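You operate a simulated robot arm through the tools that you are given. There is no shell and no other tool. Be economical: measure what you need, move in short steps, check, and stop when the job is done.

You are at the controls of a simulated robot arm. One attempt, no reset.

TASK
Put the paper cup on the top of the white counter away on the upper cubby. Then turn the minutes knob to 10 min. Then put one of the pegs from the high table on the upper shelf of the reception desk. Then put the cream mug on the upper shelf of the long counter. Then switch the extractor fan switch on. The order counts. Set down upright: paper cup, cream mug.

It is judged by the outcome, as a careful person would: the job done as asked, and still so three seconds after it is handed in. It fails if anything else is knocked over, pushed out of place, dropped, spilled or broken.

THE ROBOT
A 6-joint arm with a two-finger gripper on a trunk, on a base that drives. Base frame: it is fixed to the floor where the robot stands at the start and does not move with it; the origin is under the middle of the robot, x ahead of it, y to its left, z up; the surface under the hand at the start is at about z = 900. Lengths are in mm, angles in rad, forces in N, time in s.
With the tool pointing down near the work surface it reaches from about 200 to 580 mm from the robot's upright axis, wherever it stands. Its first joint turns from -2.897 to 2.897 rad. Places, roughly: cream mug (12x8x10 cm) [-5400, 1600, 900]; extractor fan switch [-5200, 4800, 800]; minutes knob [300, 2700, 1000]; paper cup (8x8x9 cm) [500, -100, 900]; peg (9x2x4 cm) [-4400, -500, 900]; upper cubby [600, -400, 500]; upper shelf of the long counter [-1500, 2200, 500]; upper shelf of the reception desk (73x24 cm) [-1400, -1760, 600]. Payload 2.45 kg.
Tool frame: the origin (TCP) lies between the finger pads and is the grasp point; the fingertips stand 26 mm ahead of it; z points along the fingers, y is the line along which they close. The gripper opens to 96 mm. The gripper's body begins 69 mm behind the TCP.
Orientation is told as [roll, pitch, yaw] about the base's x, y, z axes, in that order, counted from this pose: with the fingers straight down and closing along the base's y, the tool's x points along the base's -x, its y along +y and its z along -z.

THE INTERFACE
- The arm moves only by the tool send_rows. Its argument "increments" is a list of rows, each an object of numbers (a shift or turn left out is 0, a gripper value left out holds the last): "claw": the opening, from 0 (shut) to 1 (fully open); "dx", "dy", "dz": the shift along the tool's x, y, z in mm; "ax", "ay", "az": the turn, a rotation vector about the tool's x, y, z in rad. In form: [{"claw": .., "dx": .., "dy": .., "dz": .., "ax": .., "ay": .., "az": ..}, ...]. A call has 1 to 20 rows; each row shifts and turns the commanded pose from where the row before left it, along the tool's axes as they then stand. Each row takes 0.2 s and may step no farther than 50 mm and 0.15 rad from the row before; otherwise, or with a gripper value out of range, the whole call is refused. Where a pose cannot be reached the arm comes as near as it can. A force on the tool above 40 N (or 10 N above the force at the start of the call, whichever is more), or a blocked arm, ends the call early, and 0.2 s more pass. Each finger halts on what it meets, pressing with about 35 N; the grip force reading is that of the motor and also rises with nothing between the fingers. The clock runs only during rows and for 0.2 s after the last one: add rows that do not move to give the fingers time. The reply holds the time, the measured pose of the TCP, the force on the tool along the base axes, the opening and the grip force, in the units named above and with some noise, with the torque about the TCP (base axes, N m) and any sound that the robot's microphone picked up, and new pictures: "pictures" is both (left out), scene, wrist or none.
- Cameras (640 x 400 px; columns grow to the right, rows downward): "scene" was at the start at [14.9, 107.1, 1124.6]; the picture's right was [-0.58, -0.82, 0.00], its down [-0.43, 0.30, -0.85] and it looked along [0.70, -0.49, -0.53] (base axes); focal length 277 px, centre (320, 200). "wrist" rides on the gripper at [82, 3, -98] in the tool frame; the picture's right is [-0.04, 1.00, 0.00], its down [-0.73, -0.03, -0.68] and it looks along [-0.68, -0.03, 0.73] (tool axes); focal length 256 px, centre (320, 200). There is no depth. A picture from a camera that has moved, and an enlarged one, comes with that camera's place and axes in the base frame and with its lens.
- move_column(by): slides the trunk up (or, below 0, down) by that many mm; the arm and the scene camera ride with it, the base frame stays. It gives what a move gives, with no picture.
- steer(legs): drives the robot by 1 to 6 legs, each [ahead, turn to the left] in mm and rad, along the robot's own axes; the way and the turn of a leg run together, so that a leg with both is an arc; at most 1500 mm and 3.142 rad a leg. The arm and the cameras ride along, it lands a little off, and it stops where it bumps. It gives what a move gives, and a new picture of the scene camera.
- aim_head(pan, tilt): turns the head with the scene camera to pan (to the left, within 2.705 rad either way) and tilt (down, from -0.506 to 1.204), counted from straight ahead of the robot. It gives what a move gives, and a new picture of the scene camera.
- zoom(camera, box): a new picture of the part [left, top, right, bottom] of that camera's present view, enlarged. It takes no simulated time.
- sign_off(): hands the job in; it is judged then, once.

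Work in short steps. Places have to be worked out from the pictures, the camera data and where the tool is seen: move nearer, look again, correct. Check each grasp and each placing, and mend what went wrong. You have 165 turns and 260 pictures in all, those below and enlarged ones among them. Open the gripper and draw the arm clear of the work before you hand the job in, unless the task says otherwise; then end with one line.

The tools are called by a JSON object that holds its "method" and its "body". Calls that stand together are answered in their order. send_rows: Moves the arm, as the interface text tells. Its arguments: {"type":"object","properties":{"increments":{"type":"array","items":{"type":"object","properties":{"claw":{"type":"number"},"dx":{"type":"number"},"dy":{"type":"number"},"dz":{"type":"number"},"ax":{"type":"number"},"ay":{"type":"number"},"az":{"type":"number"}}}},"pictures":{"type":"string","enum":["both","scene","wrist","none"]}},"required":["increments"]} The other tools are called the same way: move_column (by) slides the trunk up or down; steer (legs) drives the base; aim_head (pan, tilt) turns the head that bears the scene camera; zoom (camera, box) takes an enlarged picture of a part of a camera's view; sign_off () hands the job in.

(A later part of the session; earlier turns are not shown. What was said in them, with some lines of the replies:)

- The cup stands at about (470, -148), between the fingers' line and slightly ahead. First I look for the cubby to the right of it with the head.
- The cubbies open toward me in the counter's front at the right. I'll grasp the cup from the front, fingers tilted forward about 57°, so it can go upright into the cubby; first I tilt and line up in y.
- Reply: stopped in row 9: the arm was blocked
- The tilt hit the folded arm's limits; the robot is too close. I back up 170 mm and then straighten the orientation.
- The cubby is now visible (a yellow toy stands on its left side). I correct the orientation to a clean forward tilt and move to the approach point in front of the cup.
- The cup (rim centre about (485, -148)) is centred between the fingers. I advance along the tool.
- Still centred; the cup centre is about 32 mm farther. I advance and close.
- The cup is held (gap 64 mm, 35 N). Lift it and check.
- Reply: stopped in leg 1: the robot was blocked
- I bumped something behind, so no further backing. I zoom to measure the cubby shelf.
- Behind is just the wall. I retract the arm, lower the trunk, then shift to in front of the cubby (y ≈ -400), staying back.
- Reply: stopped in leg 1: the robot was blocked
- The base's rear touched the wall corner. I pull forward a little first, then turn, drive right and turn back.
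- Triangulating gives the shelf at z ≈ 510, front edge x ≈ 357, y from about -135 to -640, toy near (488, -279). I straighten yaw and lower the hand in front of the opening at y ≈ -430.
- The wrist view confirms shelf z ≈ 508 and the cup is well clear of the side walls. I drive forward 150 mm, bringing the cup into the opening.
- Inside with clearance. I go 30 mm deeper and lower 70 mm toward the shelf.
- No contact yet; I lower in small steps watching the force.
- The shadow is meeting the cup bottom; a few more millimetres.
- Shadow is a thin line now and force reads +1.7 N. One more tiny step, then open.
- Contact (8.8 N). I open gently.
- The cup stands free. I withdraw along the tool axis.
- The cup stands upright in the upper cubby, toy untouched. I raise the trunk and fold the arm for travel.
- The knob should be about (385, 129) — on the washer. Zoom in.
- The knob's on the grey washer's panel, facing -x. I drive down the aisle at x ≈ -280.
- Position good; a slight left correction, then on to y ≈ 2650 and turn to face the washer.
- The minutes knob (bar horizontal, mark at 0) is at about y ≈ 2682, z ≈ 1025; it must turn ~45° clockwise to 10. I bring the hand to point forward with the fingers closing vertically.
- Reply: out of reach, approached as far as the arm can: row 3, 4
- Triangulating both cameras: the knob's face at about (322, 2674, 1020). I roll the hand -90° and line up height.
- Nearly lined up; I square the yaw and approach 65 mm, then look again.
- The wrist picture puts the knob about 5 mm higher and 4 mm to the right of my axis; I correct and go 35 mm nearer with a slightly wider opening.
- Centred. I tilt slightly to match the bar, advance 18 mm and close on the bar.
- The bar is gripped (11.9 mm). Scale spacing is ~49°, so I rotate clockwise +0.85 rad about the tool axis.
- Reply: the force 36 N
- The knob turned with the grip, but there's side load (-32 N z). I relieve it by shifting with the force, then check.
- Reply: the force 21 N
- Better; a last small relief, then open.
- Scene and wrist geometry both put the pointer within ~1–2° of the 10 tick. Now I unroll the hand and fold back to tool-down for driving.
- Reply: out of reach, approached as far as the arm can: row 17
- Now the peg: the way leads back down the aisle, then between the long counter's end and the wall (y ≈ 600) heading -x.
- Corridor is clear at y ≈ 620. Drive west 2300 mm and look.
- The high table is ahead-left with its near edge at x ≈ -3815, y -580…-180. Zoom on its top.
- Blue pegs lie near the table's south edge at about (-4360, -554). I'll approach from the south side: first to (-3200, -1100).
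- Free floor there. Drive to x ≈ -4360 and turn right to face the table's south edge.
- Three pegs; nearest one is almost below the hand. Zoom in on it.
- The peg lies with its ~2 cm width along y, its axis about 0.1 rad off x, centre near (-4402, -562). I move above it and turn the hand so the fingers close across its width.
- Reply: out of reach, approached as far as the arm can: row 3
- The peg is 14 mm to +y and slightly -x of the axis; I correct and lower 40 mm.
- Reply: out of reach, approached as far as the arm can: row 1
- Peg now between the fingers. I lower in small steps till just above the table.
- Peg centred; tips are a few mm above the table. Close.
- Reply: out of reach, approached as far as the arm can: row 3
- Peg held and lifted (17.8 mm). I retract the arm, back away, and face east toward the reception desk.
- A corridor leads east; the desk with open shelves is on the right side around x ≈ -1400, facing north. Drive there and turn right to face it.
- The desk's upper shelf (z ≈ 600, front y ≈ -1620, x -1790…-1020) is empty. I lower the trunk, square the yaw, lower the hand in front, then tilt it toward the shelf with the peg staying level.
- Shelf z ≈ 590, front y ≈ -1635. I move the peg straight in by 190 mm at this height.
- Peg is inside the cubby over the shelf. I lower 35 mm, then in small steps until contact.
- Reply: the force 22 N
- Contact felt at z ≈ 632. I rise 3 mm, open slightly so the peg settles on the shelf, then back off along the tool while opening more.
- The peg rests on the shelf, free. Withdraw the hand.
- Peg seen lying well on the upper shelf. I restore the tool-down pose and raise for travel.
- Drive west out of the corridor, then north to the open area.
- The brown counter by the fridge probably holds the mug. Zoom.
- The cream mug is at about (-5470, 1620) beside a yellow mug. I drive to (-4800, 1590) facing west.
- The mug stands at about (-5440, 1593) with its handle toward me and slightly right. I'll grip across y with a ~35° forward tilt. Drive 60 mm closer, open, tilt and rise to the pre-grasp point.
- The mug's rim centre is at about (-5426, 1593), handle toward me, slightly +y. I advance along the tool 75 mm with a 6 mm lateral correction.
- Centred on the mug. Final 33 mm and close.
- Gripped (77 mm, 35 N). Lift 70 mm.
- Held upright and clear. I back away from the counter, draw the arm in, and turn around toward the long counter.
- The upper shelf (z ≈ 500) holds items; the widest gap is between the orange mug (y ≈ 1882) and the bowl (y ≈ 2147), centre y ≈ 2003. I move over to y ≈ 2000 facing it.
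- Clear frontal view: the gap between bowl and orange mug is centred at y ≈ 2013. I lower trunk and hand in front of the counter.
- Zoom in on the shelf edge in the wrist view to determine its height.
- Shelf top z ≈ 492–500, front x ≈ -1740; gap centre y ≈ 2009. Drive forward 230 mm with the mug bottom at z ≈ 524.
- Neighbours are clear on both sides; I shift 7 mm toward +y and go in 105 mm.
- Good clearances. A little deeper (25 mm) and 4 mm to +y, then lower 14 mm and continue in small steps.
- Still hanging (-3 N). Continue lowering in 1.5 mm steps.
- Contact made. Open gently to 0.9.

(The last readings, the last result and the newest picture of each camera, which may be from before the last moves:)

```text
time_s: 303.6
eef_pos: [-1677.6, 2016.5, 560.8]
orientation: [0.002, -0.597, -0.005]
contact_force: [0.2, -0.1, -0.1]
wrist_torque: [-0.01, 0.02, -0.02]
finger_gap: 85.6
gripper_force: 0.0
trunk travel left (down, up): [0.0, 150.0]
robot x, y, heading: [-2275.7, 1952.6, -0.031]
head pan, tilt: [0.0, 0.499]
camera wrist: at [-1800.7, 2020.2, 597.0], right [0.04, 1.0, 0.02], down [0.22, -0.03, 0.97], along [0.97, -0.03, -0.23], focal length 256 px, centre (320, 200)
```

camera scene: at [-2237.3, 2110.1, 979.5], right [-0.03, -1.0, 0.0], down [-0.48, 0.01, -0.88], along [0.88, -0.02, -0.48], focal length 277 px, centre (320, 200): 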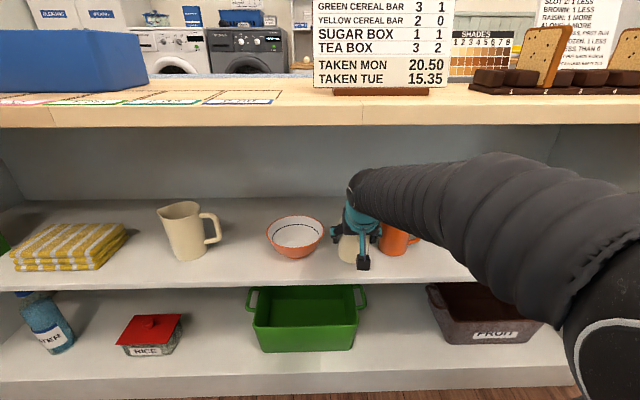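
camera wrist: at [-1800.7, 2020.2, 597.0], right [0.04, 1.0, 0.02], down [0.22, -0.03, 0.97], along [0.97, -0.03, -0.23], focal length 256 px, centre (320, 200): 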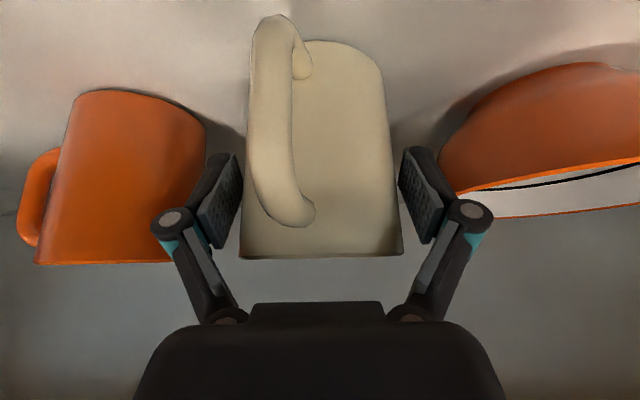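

The mug stands free. I pull back and slightly up with fingers straddling it.

{"method": "send_rows", "body": {"increments": [{"dx": 16.3, "dz": -29.3}, {"dx": 16.3, "dz": -29.3}, {"dx": 16.3, "dz": -29.3}, {"dx": 20, "dz": -26}, {}]}}

{"method": "steer", "body": {"legs": [[-250, 0]]}}

```text
time_s: 304.8
eef_pos: [-1796.3, 2015.3, 617.5]
orientation: [0.002, -0.596, -0.008]
contact_force: [0.8, -0.7, -0.4]
wrist_torque: [0.04, 0.04, 0.02]
finger_gap: 85.8
gripper_force: 0.0
trunk travel left (down, up): [0.0, 150.0]
robot x, y, heading: [-2274.9, 1953.3, -0.03]
head pan, tilt: [0.0, 0.499]
camera scene: at [-2237.3, 2110.1, 979.5], right [-0.03, -1.0, 0.0], down [-0.48, 0.01, -0.88], along [0.88, -0.02, -0.48], focal length 277 px, centre (320, 200)
camera wrist: at [-1920.3, 2019.7, 652.4], right [0.04, 1.0, 0.02], down [0.23, -0.03, 0.97], along [0.97, -0.03, -0.23], focal length 256 px, centre (320, 200)
```

scene: 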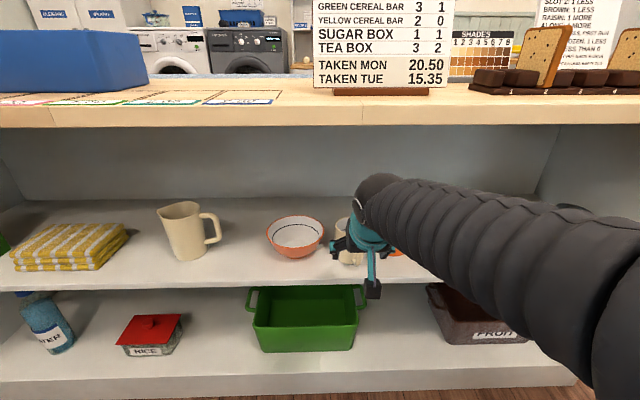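
wrist: 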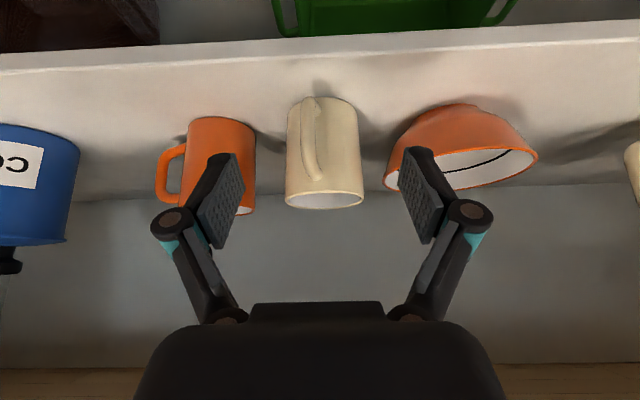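

```text
time_s: 306.6
eef_pos: [-2048.9, 2026.2, 616.1]
orientation: [0.002, -0.597, 0.003]
contact_force: [0.6, -0.4, -0.5]
wrist_torque: [0.0, 0.02, -0.02]
finger_gap: 85.7
gripper_force: 0.0
trunk travel left (down, up): [0.0, 150.0]
robot x, y, heading: [-2524.8, 1958.0, -0.019]
head pan, tilt: [0.0, 0.499]
camera scene: at [-2492.0, 2115.9, 979.5], right [-0.02, -1.0, 0.0], down [-0.48, 0.01, -0.88], along [0.88, -0.01, -0.48], focal length 277 px, centre (320, 200)
```

scene: 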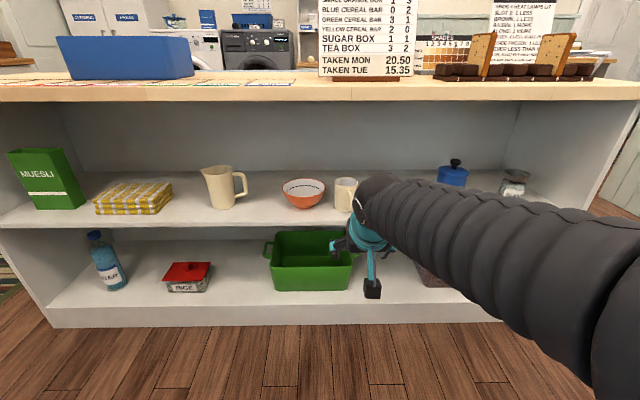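

The mug stands upright in the gap. I raise and fold the arm, then look toward the kitchen for the fan switch.

{"method": "send_rows", "body": {"increments": [{"dx": -28, "dz": -41}, {"dx": -28, "dz": -41}, {"dx": -28, "dz": -41}, {"dx": -28, "dz": -41}, {"ay": 0.15}, {"ay": 0.15}, {"ay": 0.15}, {"ay": 0.147}, {"dx": 40, "claw": 0.3}, {"dx": 20}, {}], "pictures": "none"}}

{"method": "move_column", "body": {"by": 150}}

{"method": "aim_head", "body": {"pan": 2.3, "tilt": 0.15}}

```text
time_s: 309.0
eef_pos: [-2110.0, 2026.0, 818.6]
orientation: [0.002, 0.0, 0.005]
contact_force: [0.2, -0.3, -0.9]
wrist_torque: [0.02, 0.0, -0.02]
finger_gap: 28.8
gripper_force: 0.1
trunk travel left (down, up): [0.0, 150.0]
robot x, y, heading: [-2527.6, 1957.7, -0.017]
head pan, tilt: [0.0, 0.499]
```

```text
time_s: 310.8
eef_pos: [-2108.8, 2026.0, 967.7]
orientation: [0.003, 0.002, 0.006]
contact_force: [0.0, 0.8, 0.3]
wrist_torque: [-0.01, 0.01, 0.01]
finger_gap: 28.8
gripper_force: 0.0
trunk travel left (down, up): [-150.0, 0.0]
robot x, y, heading: [-2526.0, 1955.0, -0.023]
head pan, tilt: [0.0, 0.499]
```

```text
time_s: 312.9
eef_pos: [-2108.1, 2027.0, 967.4]
orientation: [0.002, 0.0, 0.003]
contact_force: [-0.5, -0.2, -0.5]
wrist_torque: [0.0, 0.01, -0.02]
finger_gap: 29.1
gripper_force: 0.1
trunk travel left (down, up): [-150.0, 0.0]
robot x, y, heading: [-2526.2, 1959.4, -0.015]
head pan, tilt: [2.3, 0.15]
camera scene: at [-2643.6, 2187.5, 1161.9], right [0.76, 0.65, 0.0], down [0.1, -0.11, -0.99], along [-0.65, 0.75, -0.15], focal length 277 px, centre (320, 200)
```

scene: 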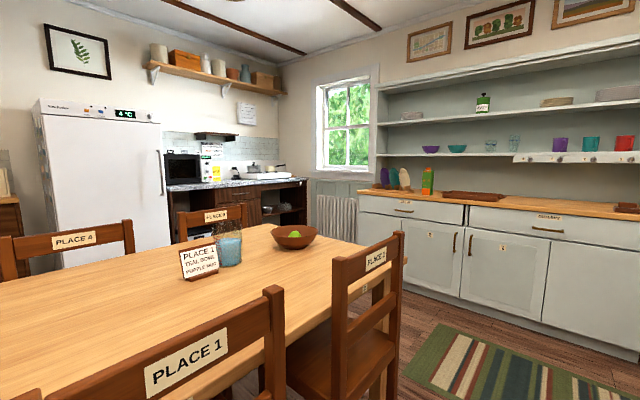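

The switch projects to about (301, 186), at the right end of the stove counter. Zoom.

{"method": "zoom", "body": {"camera": "scene", "box": [160, 110, 380, 250]}}

{"method": "aim_head", "body": {"pan": 1.6, "tilt": 0.35}}

```text
2.86 times, centred on (270, 180) of scene
camera zoom: at [-2643.6, 2187.5, 1161.9], right [0.76, 0.65, 0.0], down [0.1, -0.11, -0.99], along [-0.65, 0.75, -0.15], focal length 791 px, centre (463, 257)
```

zoom: 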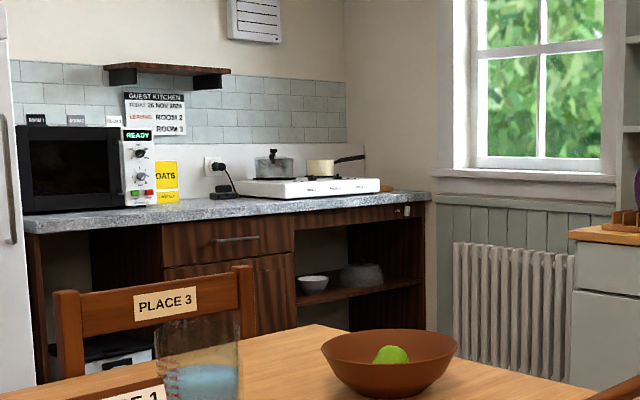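

```text
time_s: 314.0
eef_pos: [-2109.5, 2026.0, 967.0]
orientation: [0.001, 0.001, 0.005]
contact_force: [-0.4, -0.3, -0.3]
wrist_torque: [0.0, 0.03, 0.0]
finger_gap: 28.9
gripper_force: 0.1
trunk travel left (down, up): [-150.0, 0.0]
robot x, y, heading: [-2522.3, 1960.9, -0.017]
head pan, tilt: [1.6, 0.351]
camera scene: at [-2584.3, 2210.5, 1143.2], right [1.0, 0.01, 0.0], down [0.01, -0.34, -0.94], along [-0.01, 0.94, -0.34], focal length 277 px, centre (320, 200)
```

scene: 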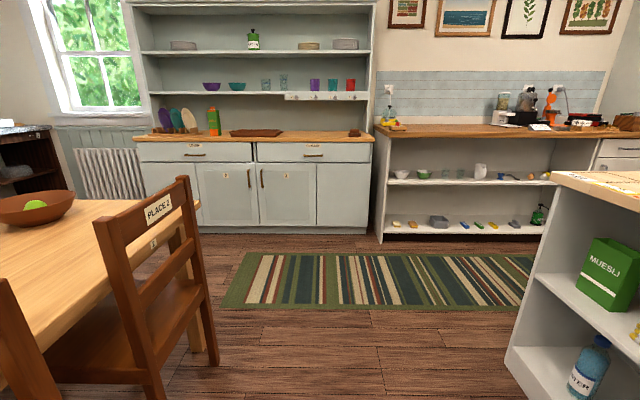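

The white switch is on the stove counter's front rail, near its north end. I drive north between table and island, then turn west along y ≈ 3880.

{"method": "steer", "body": {"legs": [[0, 1.588], [1500, 0], [420, 0], [0, 1.571]]}}

{"method": "aim_head", "body": {"pan": 0.0, "tilt": 0.25}}

```text
time_s: 331.4
eef_pos: [-2980.9, 3821.6, 968.5]
orientation: [0.003, 0.001, -3.117]
contact_force: [-0.1, -0.8, -0.3]
wrist_torque: [-0.03, -0.02, -0.04]
finger_gap: 28.5
gripper_force: 0.0
trunk travel left (down, up): [-150.0, 0.0]
robot x, y, heading: [-2566.8, 3900.6, -3.137]
head pan, tilt: [1.6, 0.351]
camera scene: at [-2499.3, 3650.2, 1143.2], right [-1.0, -0.03, 0.0], down [-0.01, 0.34, -0.94], along [0.03, -0.94, -0.34], focal length 277 px, centre (320, 200)
```

scene: 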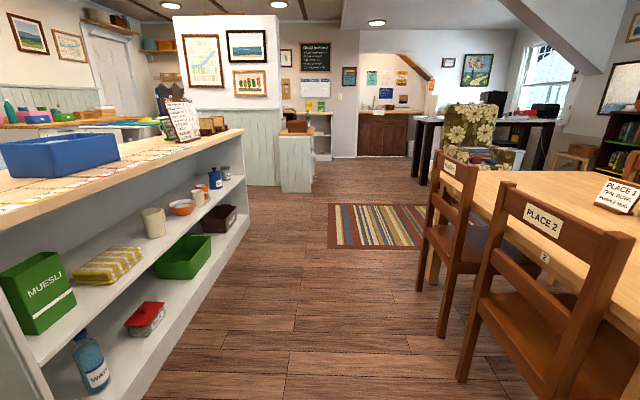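

```text
time_s: 333.1
eef_pos: [-2981.4, 3822.7, 967.4]
orientation: [0.002, -0.001, -3.117]
contact_force: [1.1, 0.5, 0.0]
wrist_torque: [-0.02, 0.01, 0.0]
finger_gap: 29.0
gripper_force: 0.0
trunk travel left (down, up): [-150.0, 0.0]
robot x, y, heading: [-2564.2, 3899.5, -3.134]
head pan, tilt: [0.0, 0.25]
camera scene: at [-2595.8, 3742.9, 1152.6], right [0.0, 1.0, 0.0], down [0.25, 0.0, -0.97], along [-0.97, 0.0, -0.25], focal length 277 px, centre (320, 200)
```

scene: 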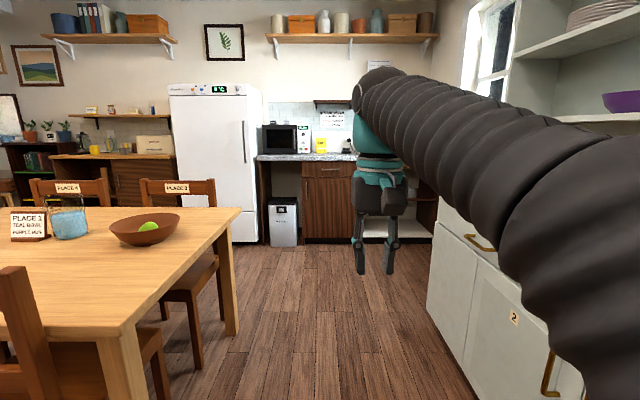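

Corridor clear. Drive 1800 west and look at the stove counter's front.

{"method": "steer", "body": {"legs": [[1500, 0], [300, 0]]}}

{"method": "aim_head", "body": {"pan": -0.55, "tilt": 0.35}}

```text
time_s: 342.1
eef_pos: [-4749.8, 3786.8, 968.0]
orientation: [0.0, 0.001, -3.094]
contact_force: [0.7, -0.5, -0.3]
wrist_torque: [-0.01, -0.02, 0.0]
finger_gap: 28.8
gripper_force: 0.2
trunk travel left (down, up): [-150.0, 0.0]
robot x, y, heading: [-4332.3, 3873.2, -3.119]
head pan, tilt: [0.0, 0.25]
camera scene: at [-4363.4, 3716.7, 1152.6], right [-0.03, 1.0, 0.0], down [0.25, 0.01, -0.97], along [-0.97, -0.03, -0.25], focal length 277 px, centre (320, 200)
```

scene: 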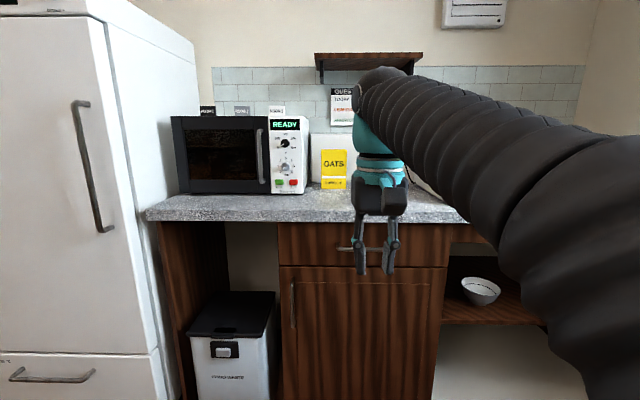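

```text
time_s: 343.0
eef_pos: [-4751.7, 3788.0, 968.0]
orientation: [0.003, -0.001, -3.096]
contact_force: [0.0, 0.4, -0.1]
wrist_torque: [-0.04, -0.01, 0.02]
finger_gap: 29.0
gripper_force: 0.0
trunk travel left (down, up): [-150.0, 0.0]
robot x, y, heading: [-4332.9, 3874.6, -3.116]
head pan, tilt: [-0.55, 0.351]
camera scene: at [-4350.8, 3765.7, 1143.2], right [0.5, 0.87, 0.0], down [0.3, -0.17, -0.94], along [-0.81, 0.47, -0.34], focal length 277 px, centre (320, 200)
```

scene: 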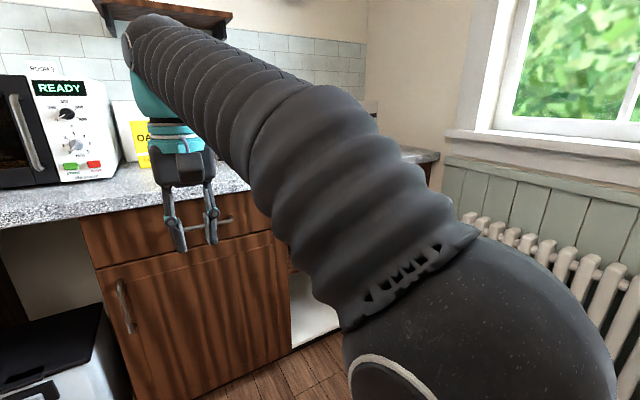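

The arm hides the switch. I move to about (-4640, 4440), facing west, then look again.

{"method": "steer", "body": {"legs": [[0, -1.093], [640, 0], [0, 1.068]]}}

{"method": "aim_head", "body": {"pan": -0.5, "tilt": 0.5}}

```text
time_s: 352.1
eef_pos: [-5062.2, 4367.2, 967.8]
orientation: [0.001, 0.002, -3.128]
contact_force: [-0.1, 0.0, 0.4]
wrist_torque: [0.01, 0.04, -0.04]
finger_gap: 29.0
gripper_force: 0.1
trunk travel left (down, up): [-150.0, 0.0]
robot x, y, heading: [-4644.9, 4444.2, 3.138]
head pan, tilt: [-0.55, 0.351]
camera scene: at [-4664.5, 4333.1, 1143.2], right [0.53, 0.85, 0.0], down [0.29, -0.18, -0.94], along [-0.8, 0.5, -0.34], focal length 277 px, centre (320, 200)
```

scene: 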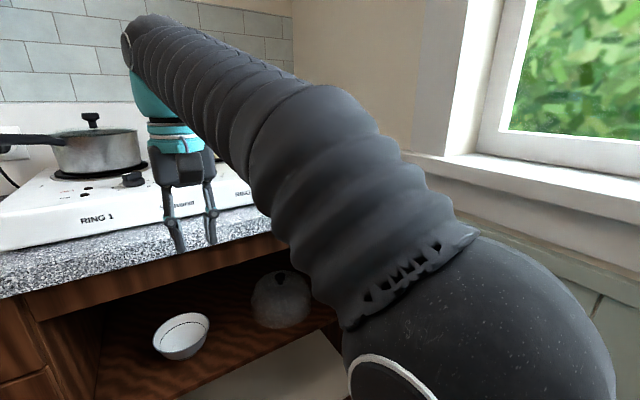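

```text
time_s: 352.8
eef_pos: [-5062.4, 4367.5, 968.6]
orientation: [0.002, 0.0, -3.129]
contact_force: [0.7, -0.3, 0.3]
wrist_torque: [0.02, 0.05, 0.02]
finger_gap: 29.1
gripper_force: 0.1
trunk travel left (down, up): [-150.0, 0.0]
robot x, y, heading: [-4645.6, 4441.5, 3.139]
head pan, tilt: [-0.499, 0.499]
camera scene: at [-4665.1, 4328.1, 1129.5], right [0.49, 0.87, 0.0], down [0.42, -0.23, -0.88], along [-0.77, 0.43, -0.48], focal length 277 px, centre (320, 200)
```

scene: 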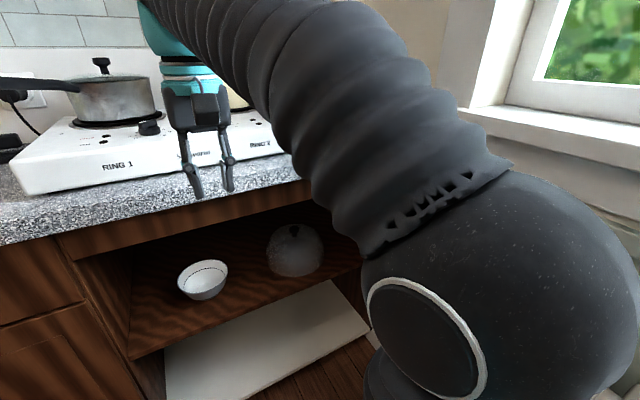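

I move the hand to the right (y ≈ 4680) and point it forward, to see the switch with the wrist camera.

{"method": "send_rows", "body": {"increments": [{"dy": -45}, {"dy": -45}, {"dy": -45}, {"dy": -45}, {"dy": -45}, {"dy": -45}, {"dy": -45}, {"ay": -0.143}, {"ay": -0.143}, {"ay": -0.143}, {"ay": -0.143}, {"ay": -0.143}, {"ay": -0.143}, {"ay": -0.143}, {"ay": -0.143}, {"ay": -0.143}, {"ay": -0.143}, {"ay": -0.143}, {}]}}

```text
time_s: 356.8
eef_pos: [-5067.0, 4683.0, 967.6]
orientation: [2.745, -1.568, 0.411]
contact_force: [-0.2, -0.5, -0.8]
wrist_torque: [0.05, -0.01, -0.01]
finger_gap: 28.7
gripper_force: 0.1
trunk travel left (down, up): [-150.0, 0.0]
robot x, y, heading: [-4649.5, 4436.0, 3.134]
head pan, tilt: [-0.499, 0.499]
camera scene: at [-4665.0, 4328.1, 1129.5], right [0.48, 0.87, 0.0], down [0.42, -0.23, -0.88], along [-0.77, 0.43, -0.48], focal length 277 px, centre (320, 200)
camera wrist: at [-4969.8, 4681.0, 885.8], right [0.01, -1.0, 0.04], down [0.68, 0.04, 0.73], along [-0.73, 0.02, 0.68], focal length 256 px, centre (320, 200)
```

scene: 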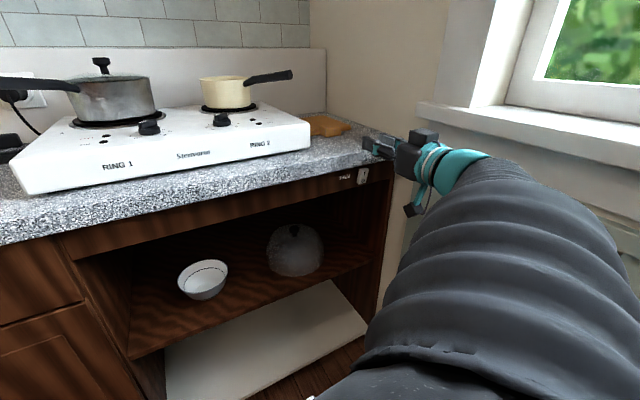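
wrist: 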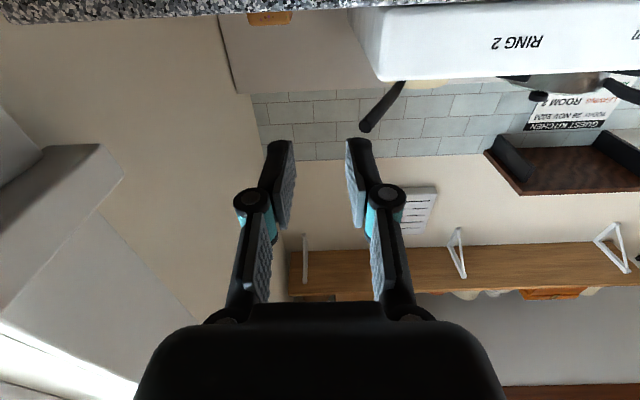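

Now the switch is visible in the scene view on the front rail. Zoom in.

{"method": "zoom", "body": {"camera": "scene", "box": [310, 140, 410, 210]}}

```text
5.71 times, centred on (360, 175) of scene
camera zoom: at [-4665.0, 4328.1, 1129.5], right [0.48, 0.87, 0.0], down [0.42, -0.23, -0.88], along [-0.77, 0.43, -0.48], focal length 1582 px, centre (91, 343)
```

zoom: 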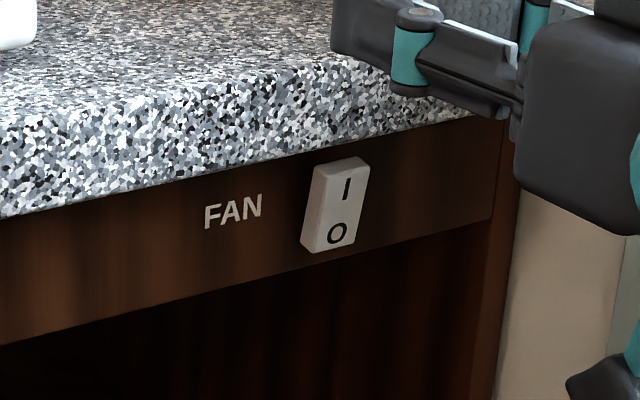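

Rocker switch: "I" on top, currently off. It's at about (-5197, 4752, 837). I close the gripper and bring it in front of the upper half.

{"method": "send_rows", "body": {"increments": [{"dx": 40, "dy": -23, "claw": 0.0}, {"dx": 41, "dy": -23}, {"dx": 41, "dy": -23}, {"dz": 15}, {}]}}

{"method": "zoom", "body": {"camera": "wrist", "box": [220, 60, 420, 200]}}

{"method": "zoom", "body": {"camera": "scene", "box": [310, 140, 450, 240]}}

```text
time_s: 358.0
eef_pos: [-5084.4, 4751.5, 845.9]
orientation: [2.56, -1.567, 0.595]
contact_force: [0.8, -0.1, -0.3]
wrist_torque: [-0.01, -0.01, 0.01]
finger_gap: 0.0
gripper_force: 28.1
trunk travel left (down, up): [-150.0, 0.0]
robot x, y, heading: [-4646.4, 4440.9, 3.132]
head pan, tilt: [-0.499, 0.499]
camera scene: at [-4665.0, 4328.2, 1129.5], right [0.48, 0.87, 0.0], down [0.42, -0.23, -0.88], along [-0.77, 0.43, -0.48], focal length 277 px, centre (320, 200)
camera wrist: at [-4986.4, 4750.2, 763.9], right [0.01, -1.0, 0.04], down [0.68, 0.04, 0.73], along [-0.73, 0.02, 0.68], focal length 256 px, centre (320, 200)
```

scene: 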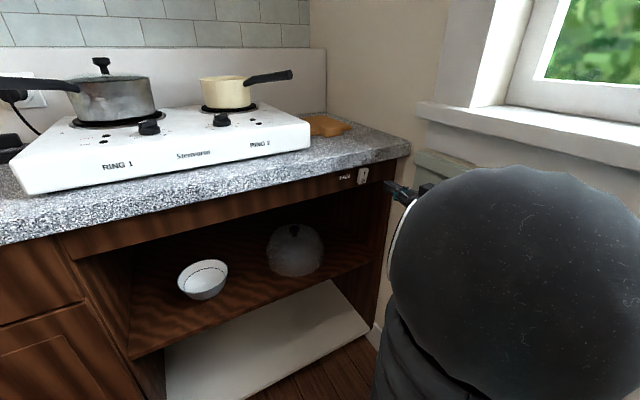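
wrist: 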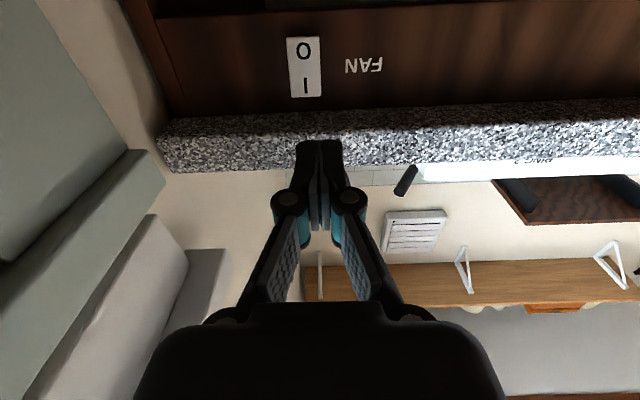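

```text
2.86 times, centred on (320, 130) of wrist
camera zoom: at [-4986.4, 4750.2, 763.9], right [0.01, -1.0, 0.04], down [0.68, 0.04, 0.73], along [-0.73, 0.02, 0.68], focal length 731 px, centre (320, 400)
```

zoom: 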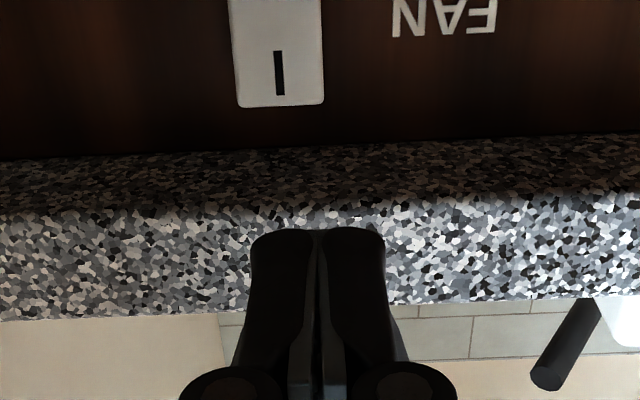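

```text
4.00 times, centred on (380, 190) of scene
camera zoom: at [-4665.0, 4328.2, 1129.5], right [0.48, 0.87, 0.0], down [0.42, -0.23, -0.88], along [-0.77, 0.43, -0.48], focal length 1108 px, centre (80, 240)
```

zoom: 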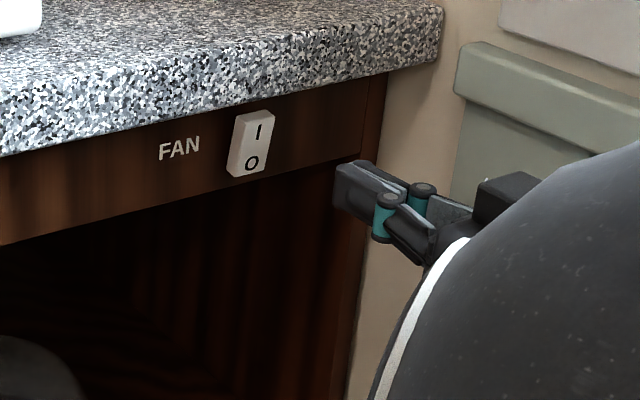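

Triangulated: switch centre (-5212, 4763, 827), "I" half around z ≈ 839, slab underside ≈ 867. I align and advance 78 mm.

{"method": "send_rows", "body": {"increments": [{"dx": 6, "dy": -11.5}, {"dz": 26}, {"dz": 26}, {"dz": 26}, {}]}}

{"method": "zoom", "body": {"camera": "wrist", "box": [220, 80, 420, 220]}}

```text
time_s: 359.2
eef_pos: [-5161.2, 4759.6, 840.5]
orientation: [2.575, -1.567, 0.581]
contact_force: [-0.2, -0.3, 0.0]
wrist_torque: [0.0, 0.0, -0.04]
finger_gap: 0.0
gripper_force: 28.2
trunk travel left (down, up): [-150.0, 0.0]
robot x, y, heading: [-4645.7, 4439.3, 3.137]
head pan, tilt: [-0.499, 0.499]
camera scene: at [-4665.0, 4328.2, 1129.5], right [0.48, 0.87, 0.0], down [0.42, -0.23, -0.88], along [-0.77, 0.43, -0.48], focal length 277 px, centre (320, 200)
camera wrist: at [-5063.6, 4758.0, 759.3], right [0.01, -1.0, 0.04], down [0.68, 0.04, 0.73], along [-0.73, 0.02, 0.68], focal length 256 px, centre (320, 200)
```

scene: 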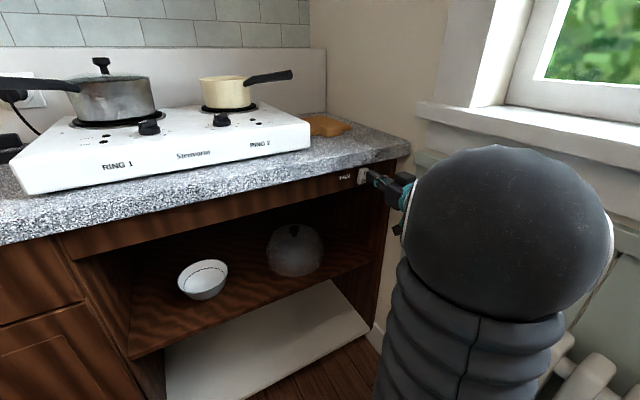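
wrist: 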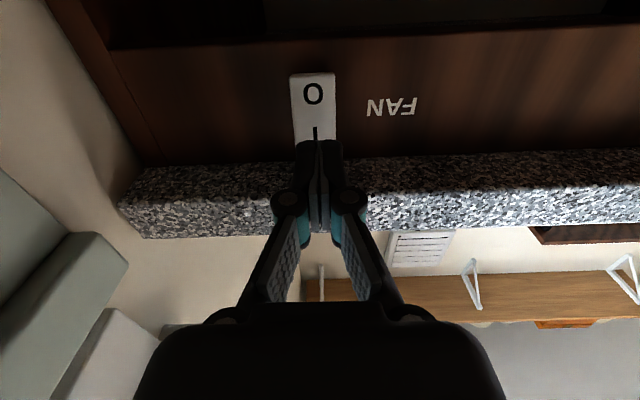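

```text
2.86 times, centred on (320, 150) of wrist
camera zoom: at [-5063.6, 4758.0, 759.3], right [0.01, -1.0, 0.04], down [0.68, 0.04, 0.73], along [-0.73, 0.02, 0.68], focal length 731 px, centre (320, 343)
```

zoom: 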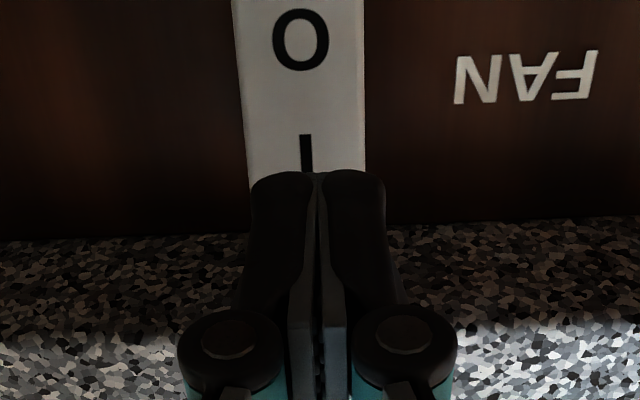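

Tips cover the "I" half. I press in small steps.

{"method": "send_rows", "body": {"increments": [{"dz": 3, "dy": -2}, {"dz": 3}, {"dz": 3}, {"dz": 3}, {"dz": 3}, {"dz": 3}, {"dz": 3}, {"dz": 3}], "pictures": "wrist"}}

```text
time_s: 361.0
eef_pos: [-5182.9, 4764.5, 842.3]
orientation: [2.991, -1.567, 0.163]
contact_force: [23.1, -7.0, 1.9]
wrist_torque: [-0.06, -0.2, 0.14]
finger_gap: 6.1
gripper_force: 28.8
trunk travel left (down, up): [-150.0, 0.0]
robot x, y, heading: [-4644.5, 4441.1, 3.133]
head pan, tilt: [-0.499, 0.499]
camera wrist: at [-5086.1, 4762.7, 759.6], right [0.01, -1.0, 0.04], down [0.68, 0.04, 0.73], along [-0.73, 0.02, 0.68], focal length 256 px, centre (320, 200)
```

wrist: 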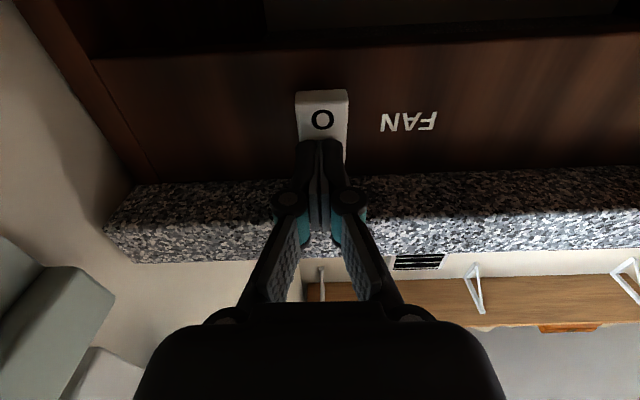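

The rocker has tipped (O end now stands out, and the vent louvers above have opened). I back off and check.

{"method": "send_rows", "body": {"increments": [{"dz": -30}, {"dz": -40}, {"dz": -40}, {}]}}

{"method": "zoom", "body": {"camera": "scene", "box": [310, 140, 450, 240]}}

```text
time_s: 362.0
eef_pos: [-5076.8, 4762.7, 840.9]
orientation: [2.526, -1.57, 0.631]
contact_force: [-0.2, 0.3, 0.6]
wrist_torque: [-0.04, 0.0, 0.01]
finger_gap: 0.0
gripper_force: 27.8
trunk travel left (down, up): [-150.0, 0.0]
robot x, y, heading: [-4645.3, 4443.1, 3.131]
head pan, tilt: [-0.499, 0.499]
camera scene: at [-4665.1, 4328.2, 1129.5], right [0.48, 0.87, 0.0], down [0.42, -0.23, -0.88], along [-0.77, 0.43, -0.48], focal length 277 px, centre (320, 200)
camera wrist: at [-4979.7, 4762.8, 757.8], right [0.01, -1.0, 0.04], down [0.68, 0.04, 0.73], along [-0.73, 0.02, 0.68], focal length 256 px, centre (320, 200)
```

scene: 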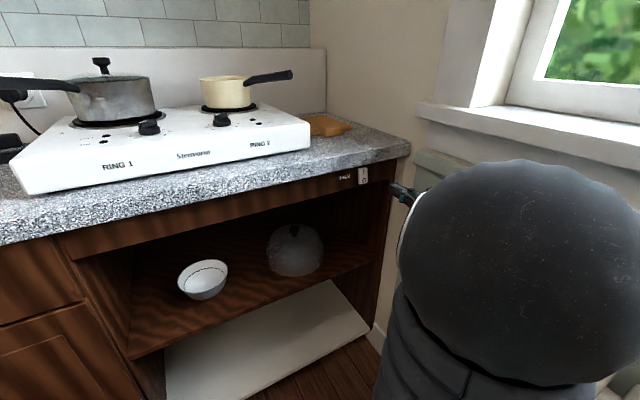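
wrist: 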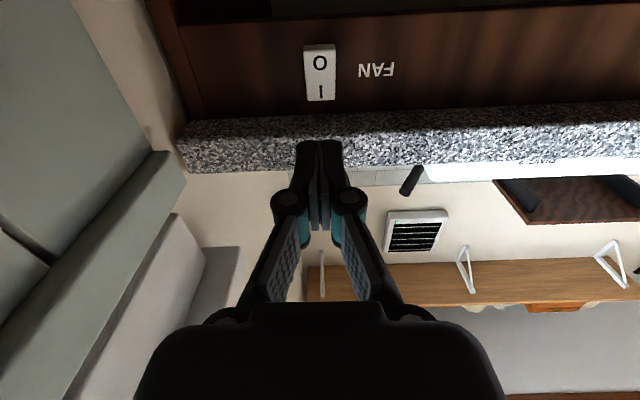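

```text
4.00 times, centred on (380, 190) of scene
camera zoom: at [-4665.1, 4328.2, 1129.5], right [0.48, 0.87, 0.0], down [0.42, -0.23, -0.88], along [-0.77, 0.43, -0.48], focal length 1108 px, centre (80, 240)
```

zoom: 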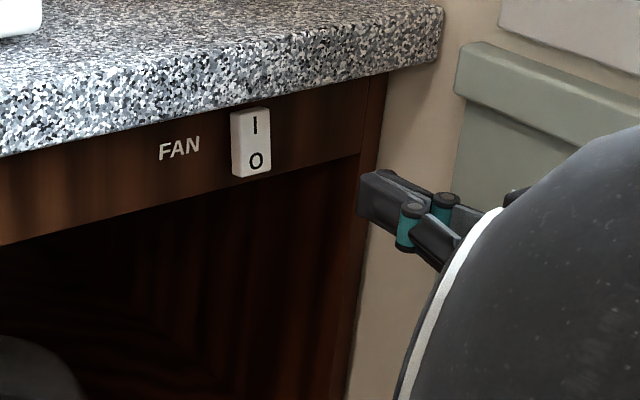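

The switch is on and the vent louvers are open. I open the gripper and draw the arm back a bit further.

{"method": "send_rows", "body": {"increments": [{"dz": -30, "claw": 0.5}, {"dz": -20, "claw": 1.0}, {}, {}, {}], "pictures": "scene"}}

```text
time_s: 363.2
eef_pos: [-5026.8, 4765.4, 839.9]
orientation: [2.496, -1.568, 0.659]
contact_force: [0.4, -1.0, -0.1]
wrist_torque: [-0.02, -0.02, -0.02]
finger_gap: 96.3
gripper_force: 0.1
trunk travel left (down, up): [-150.0, 0.0]
robot x, y, heading: [-4646.7, 4439.2, 3.136]
head pan, tilt: [-0.499, 0.499]
camera scene: at [-4665.0, 4328.2, 1129.5], right [0.48, 0.87, 0.0], down [0.42, -0.23, -0.88], along [-0.77, 0.43, -0.48], focal length 277 px, centre (320, 200)
```

scene: 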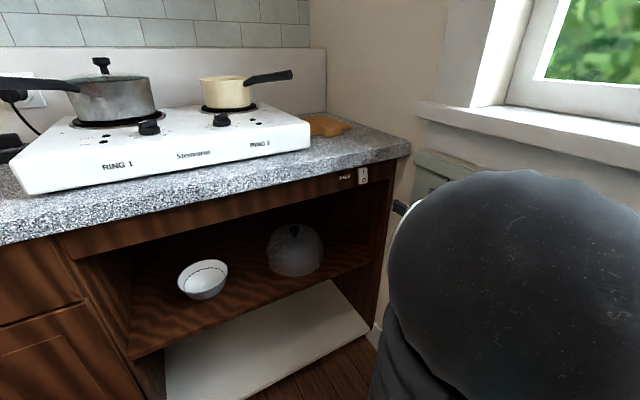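

All five steps are done in order, the gripper is open and the arm is clear, so I hand the job in.

{"method": "sign_off", "body": {}}

```text
The job is handed in.
```

All five steps were done in the order you gave and the job is handed in: the paper cup is upright in the upper cubby, the minutes knob is at 10, a peg is on the reception desk's upper shelf, the cream mug is upright on the long counter's upper shelf, and the extractor fan is switched on.
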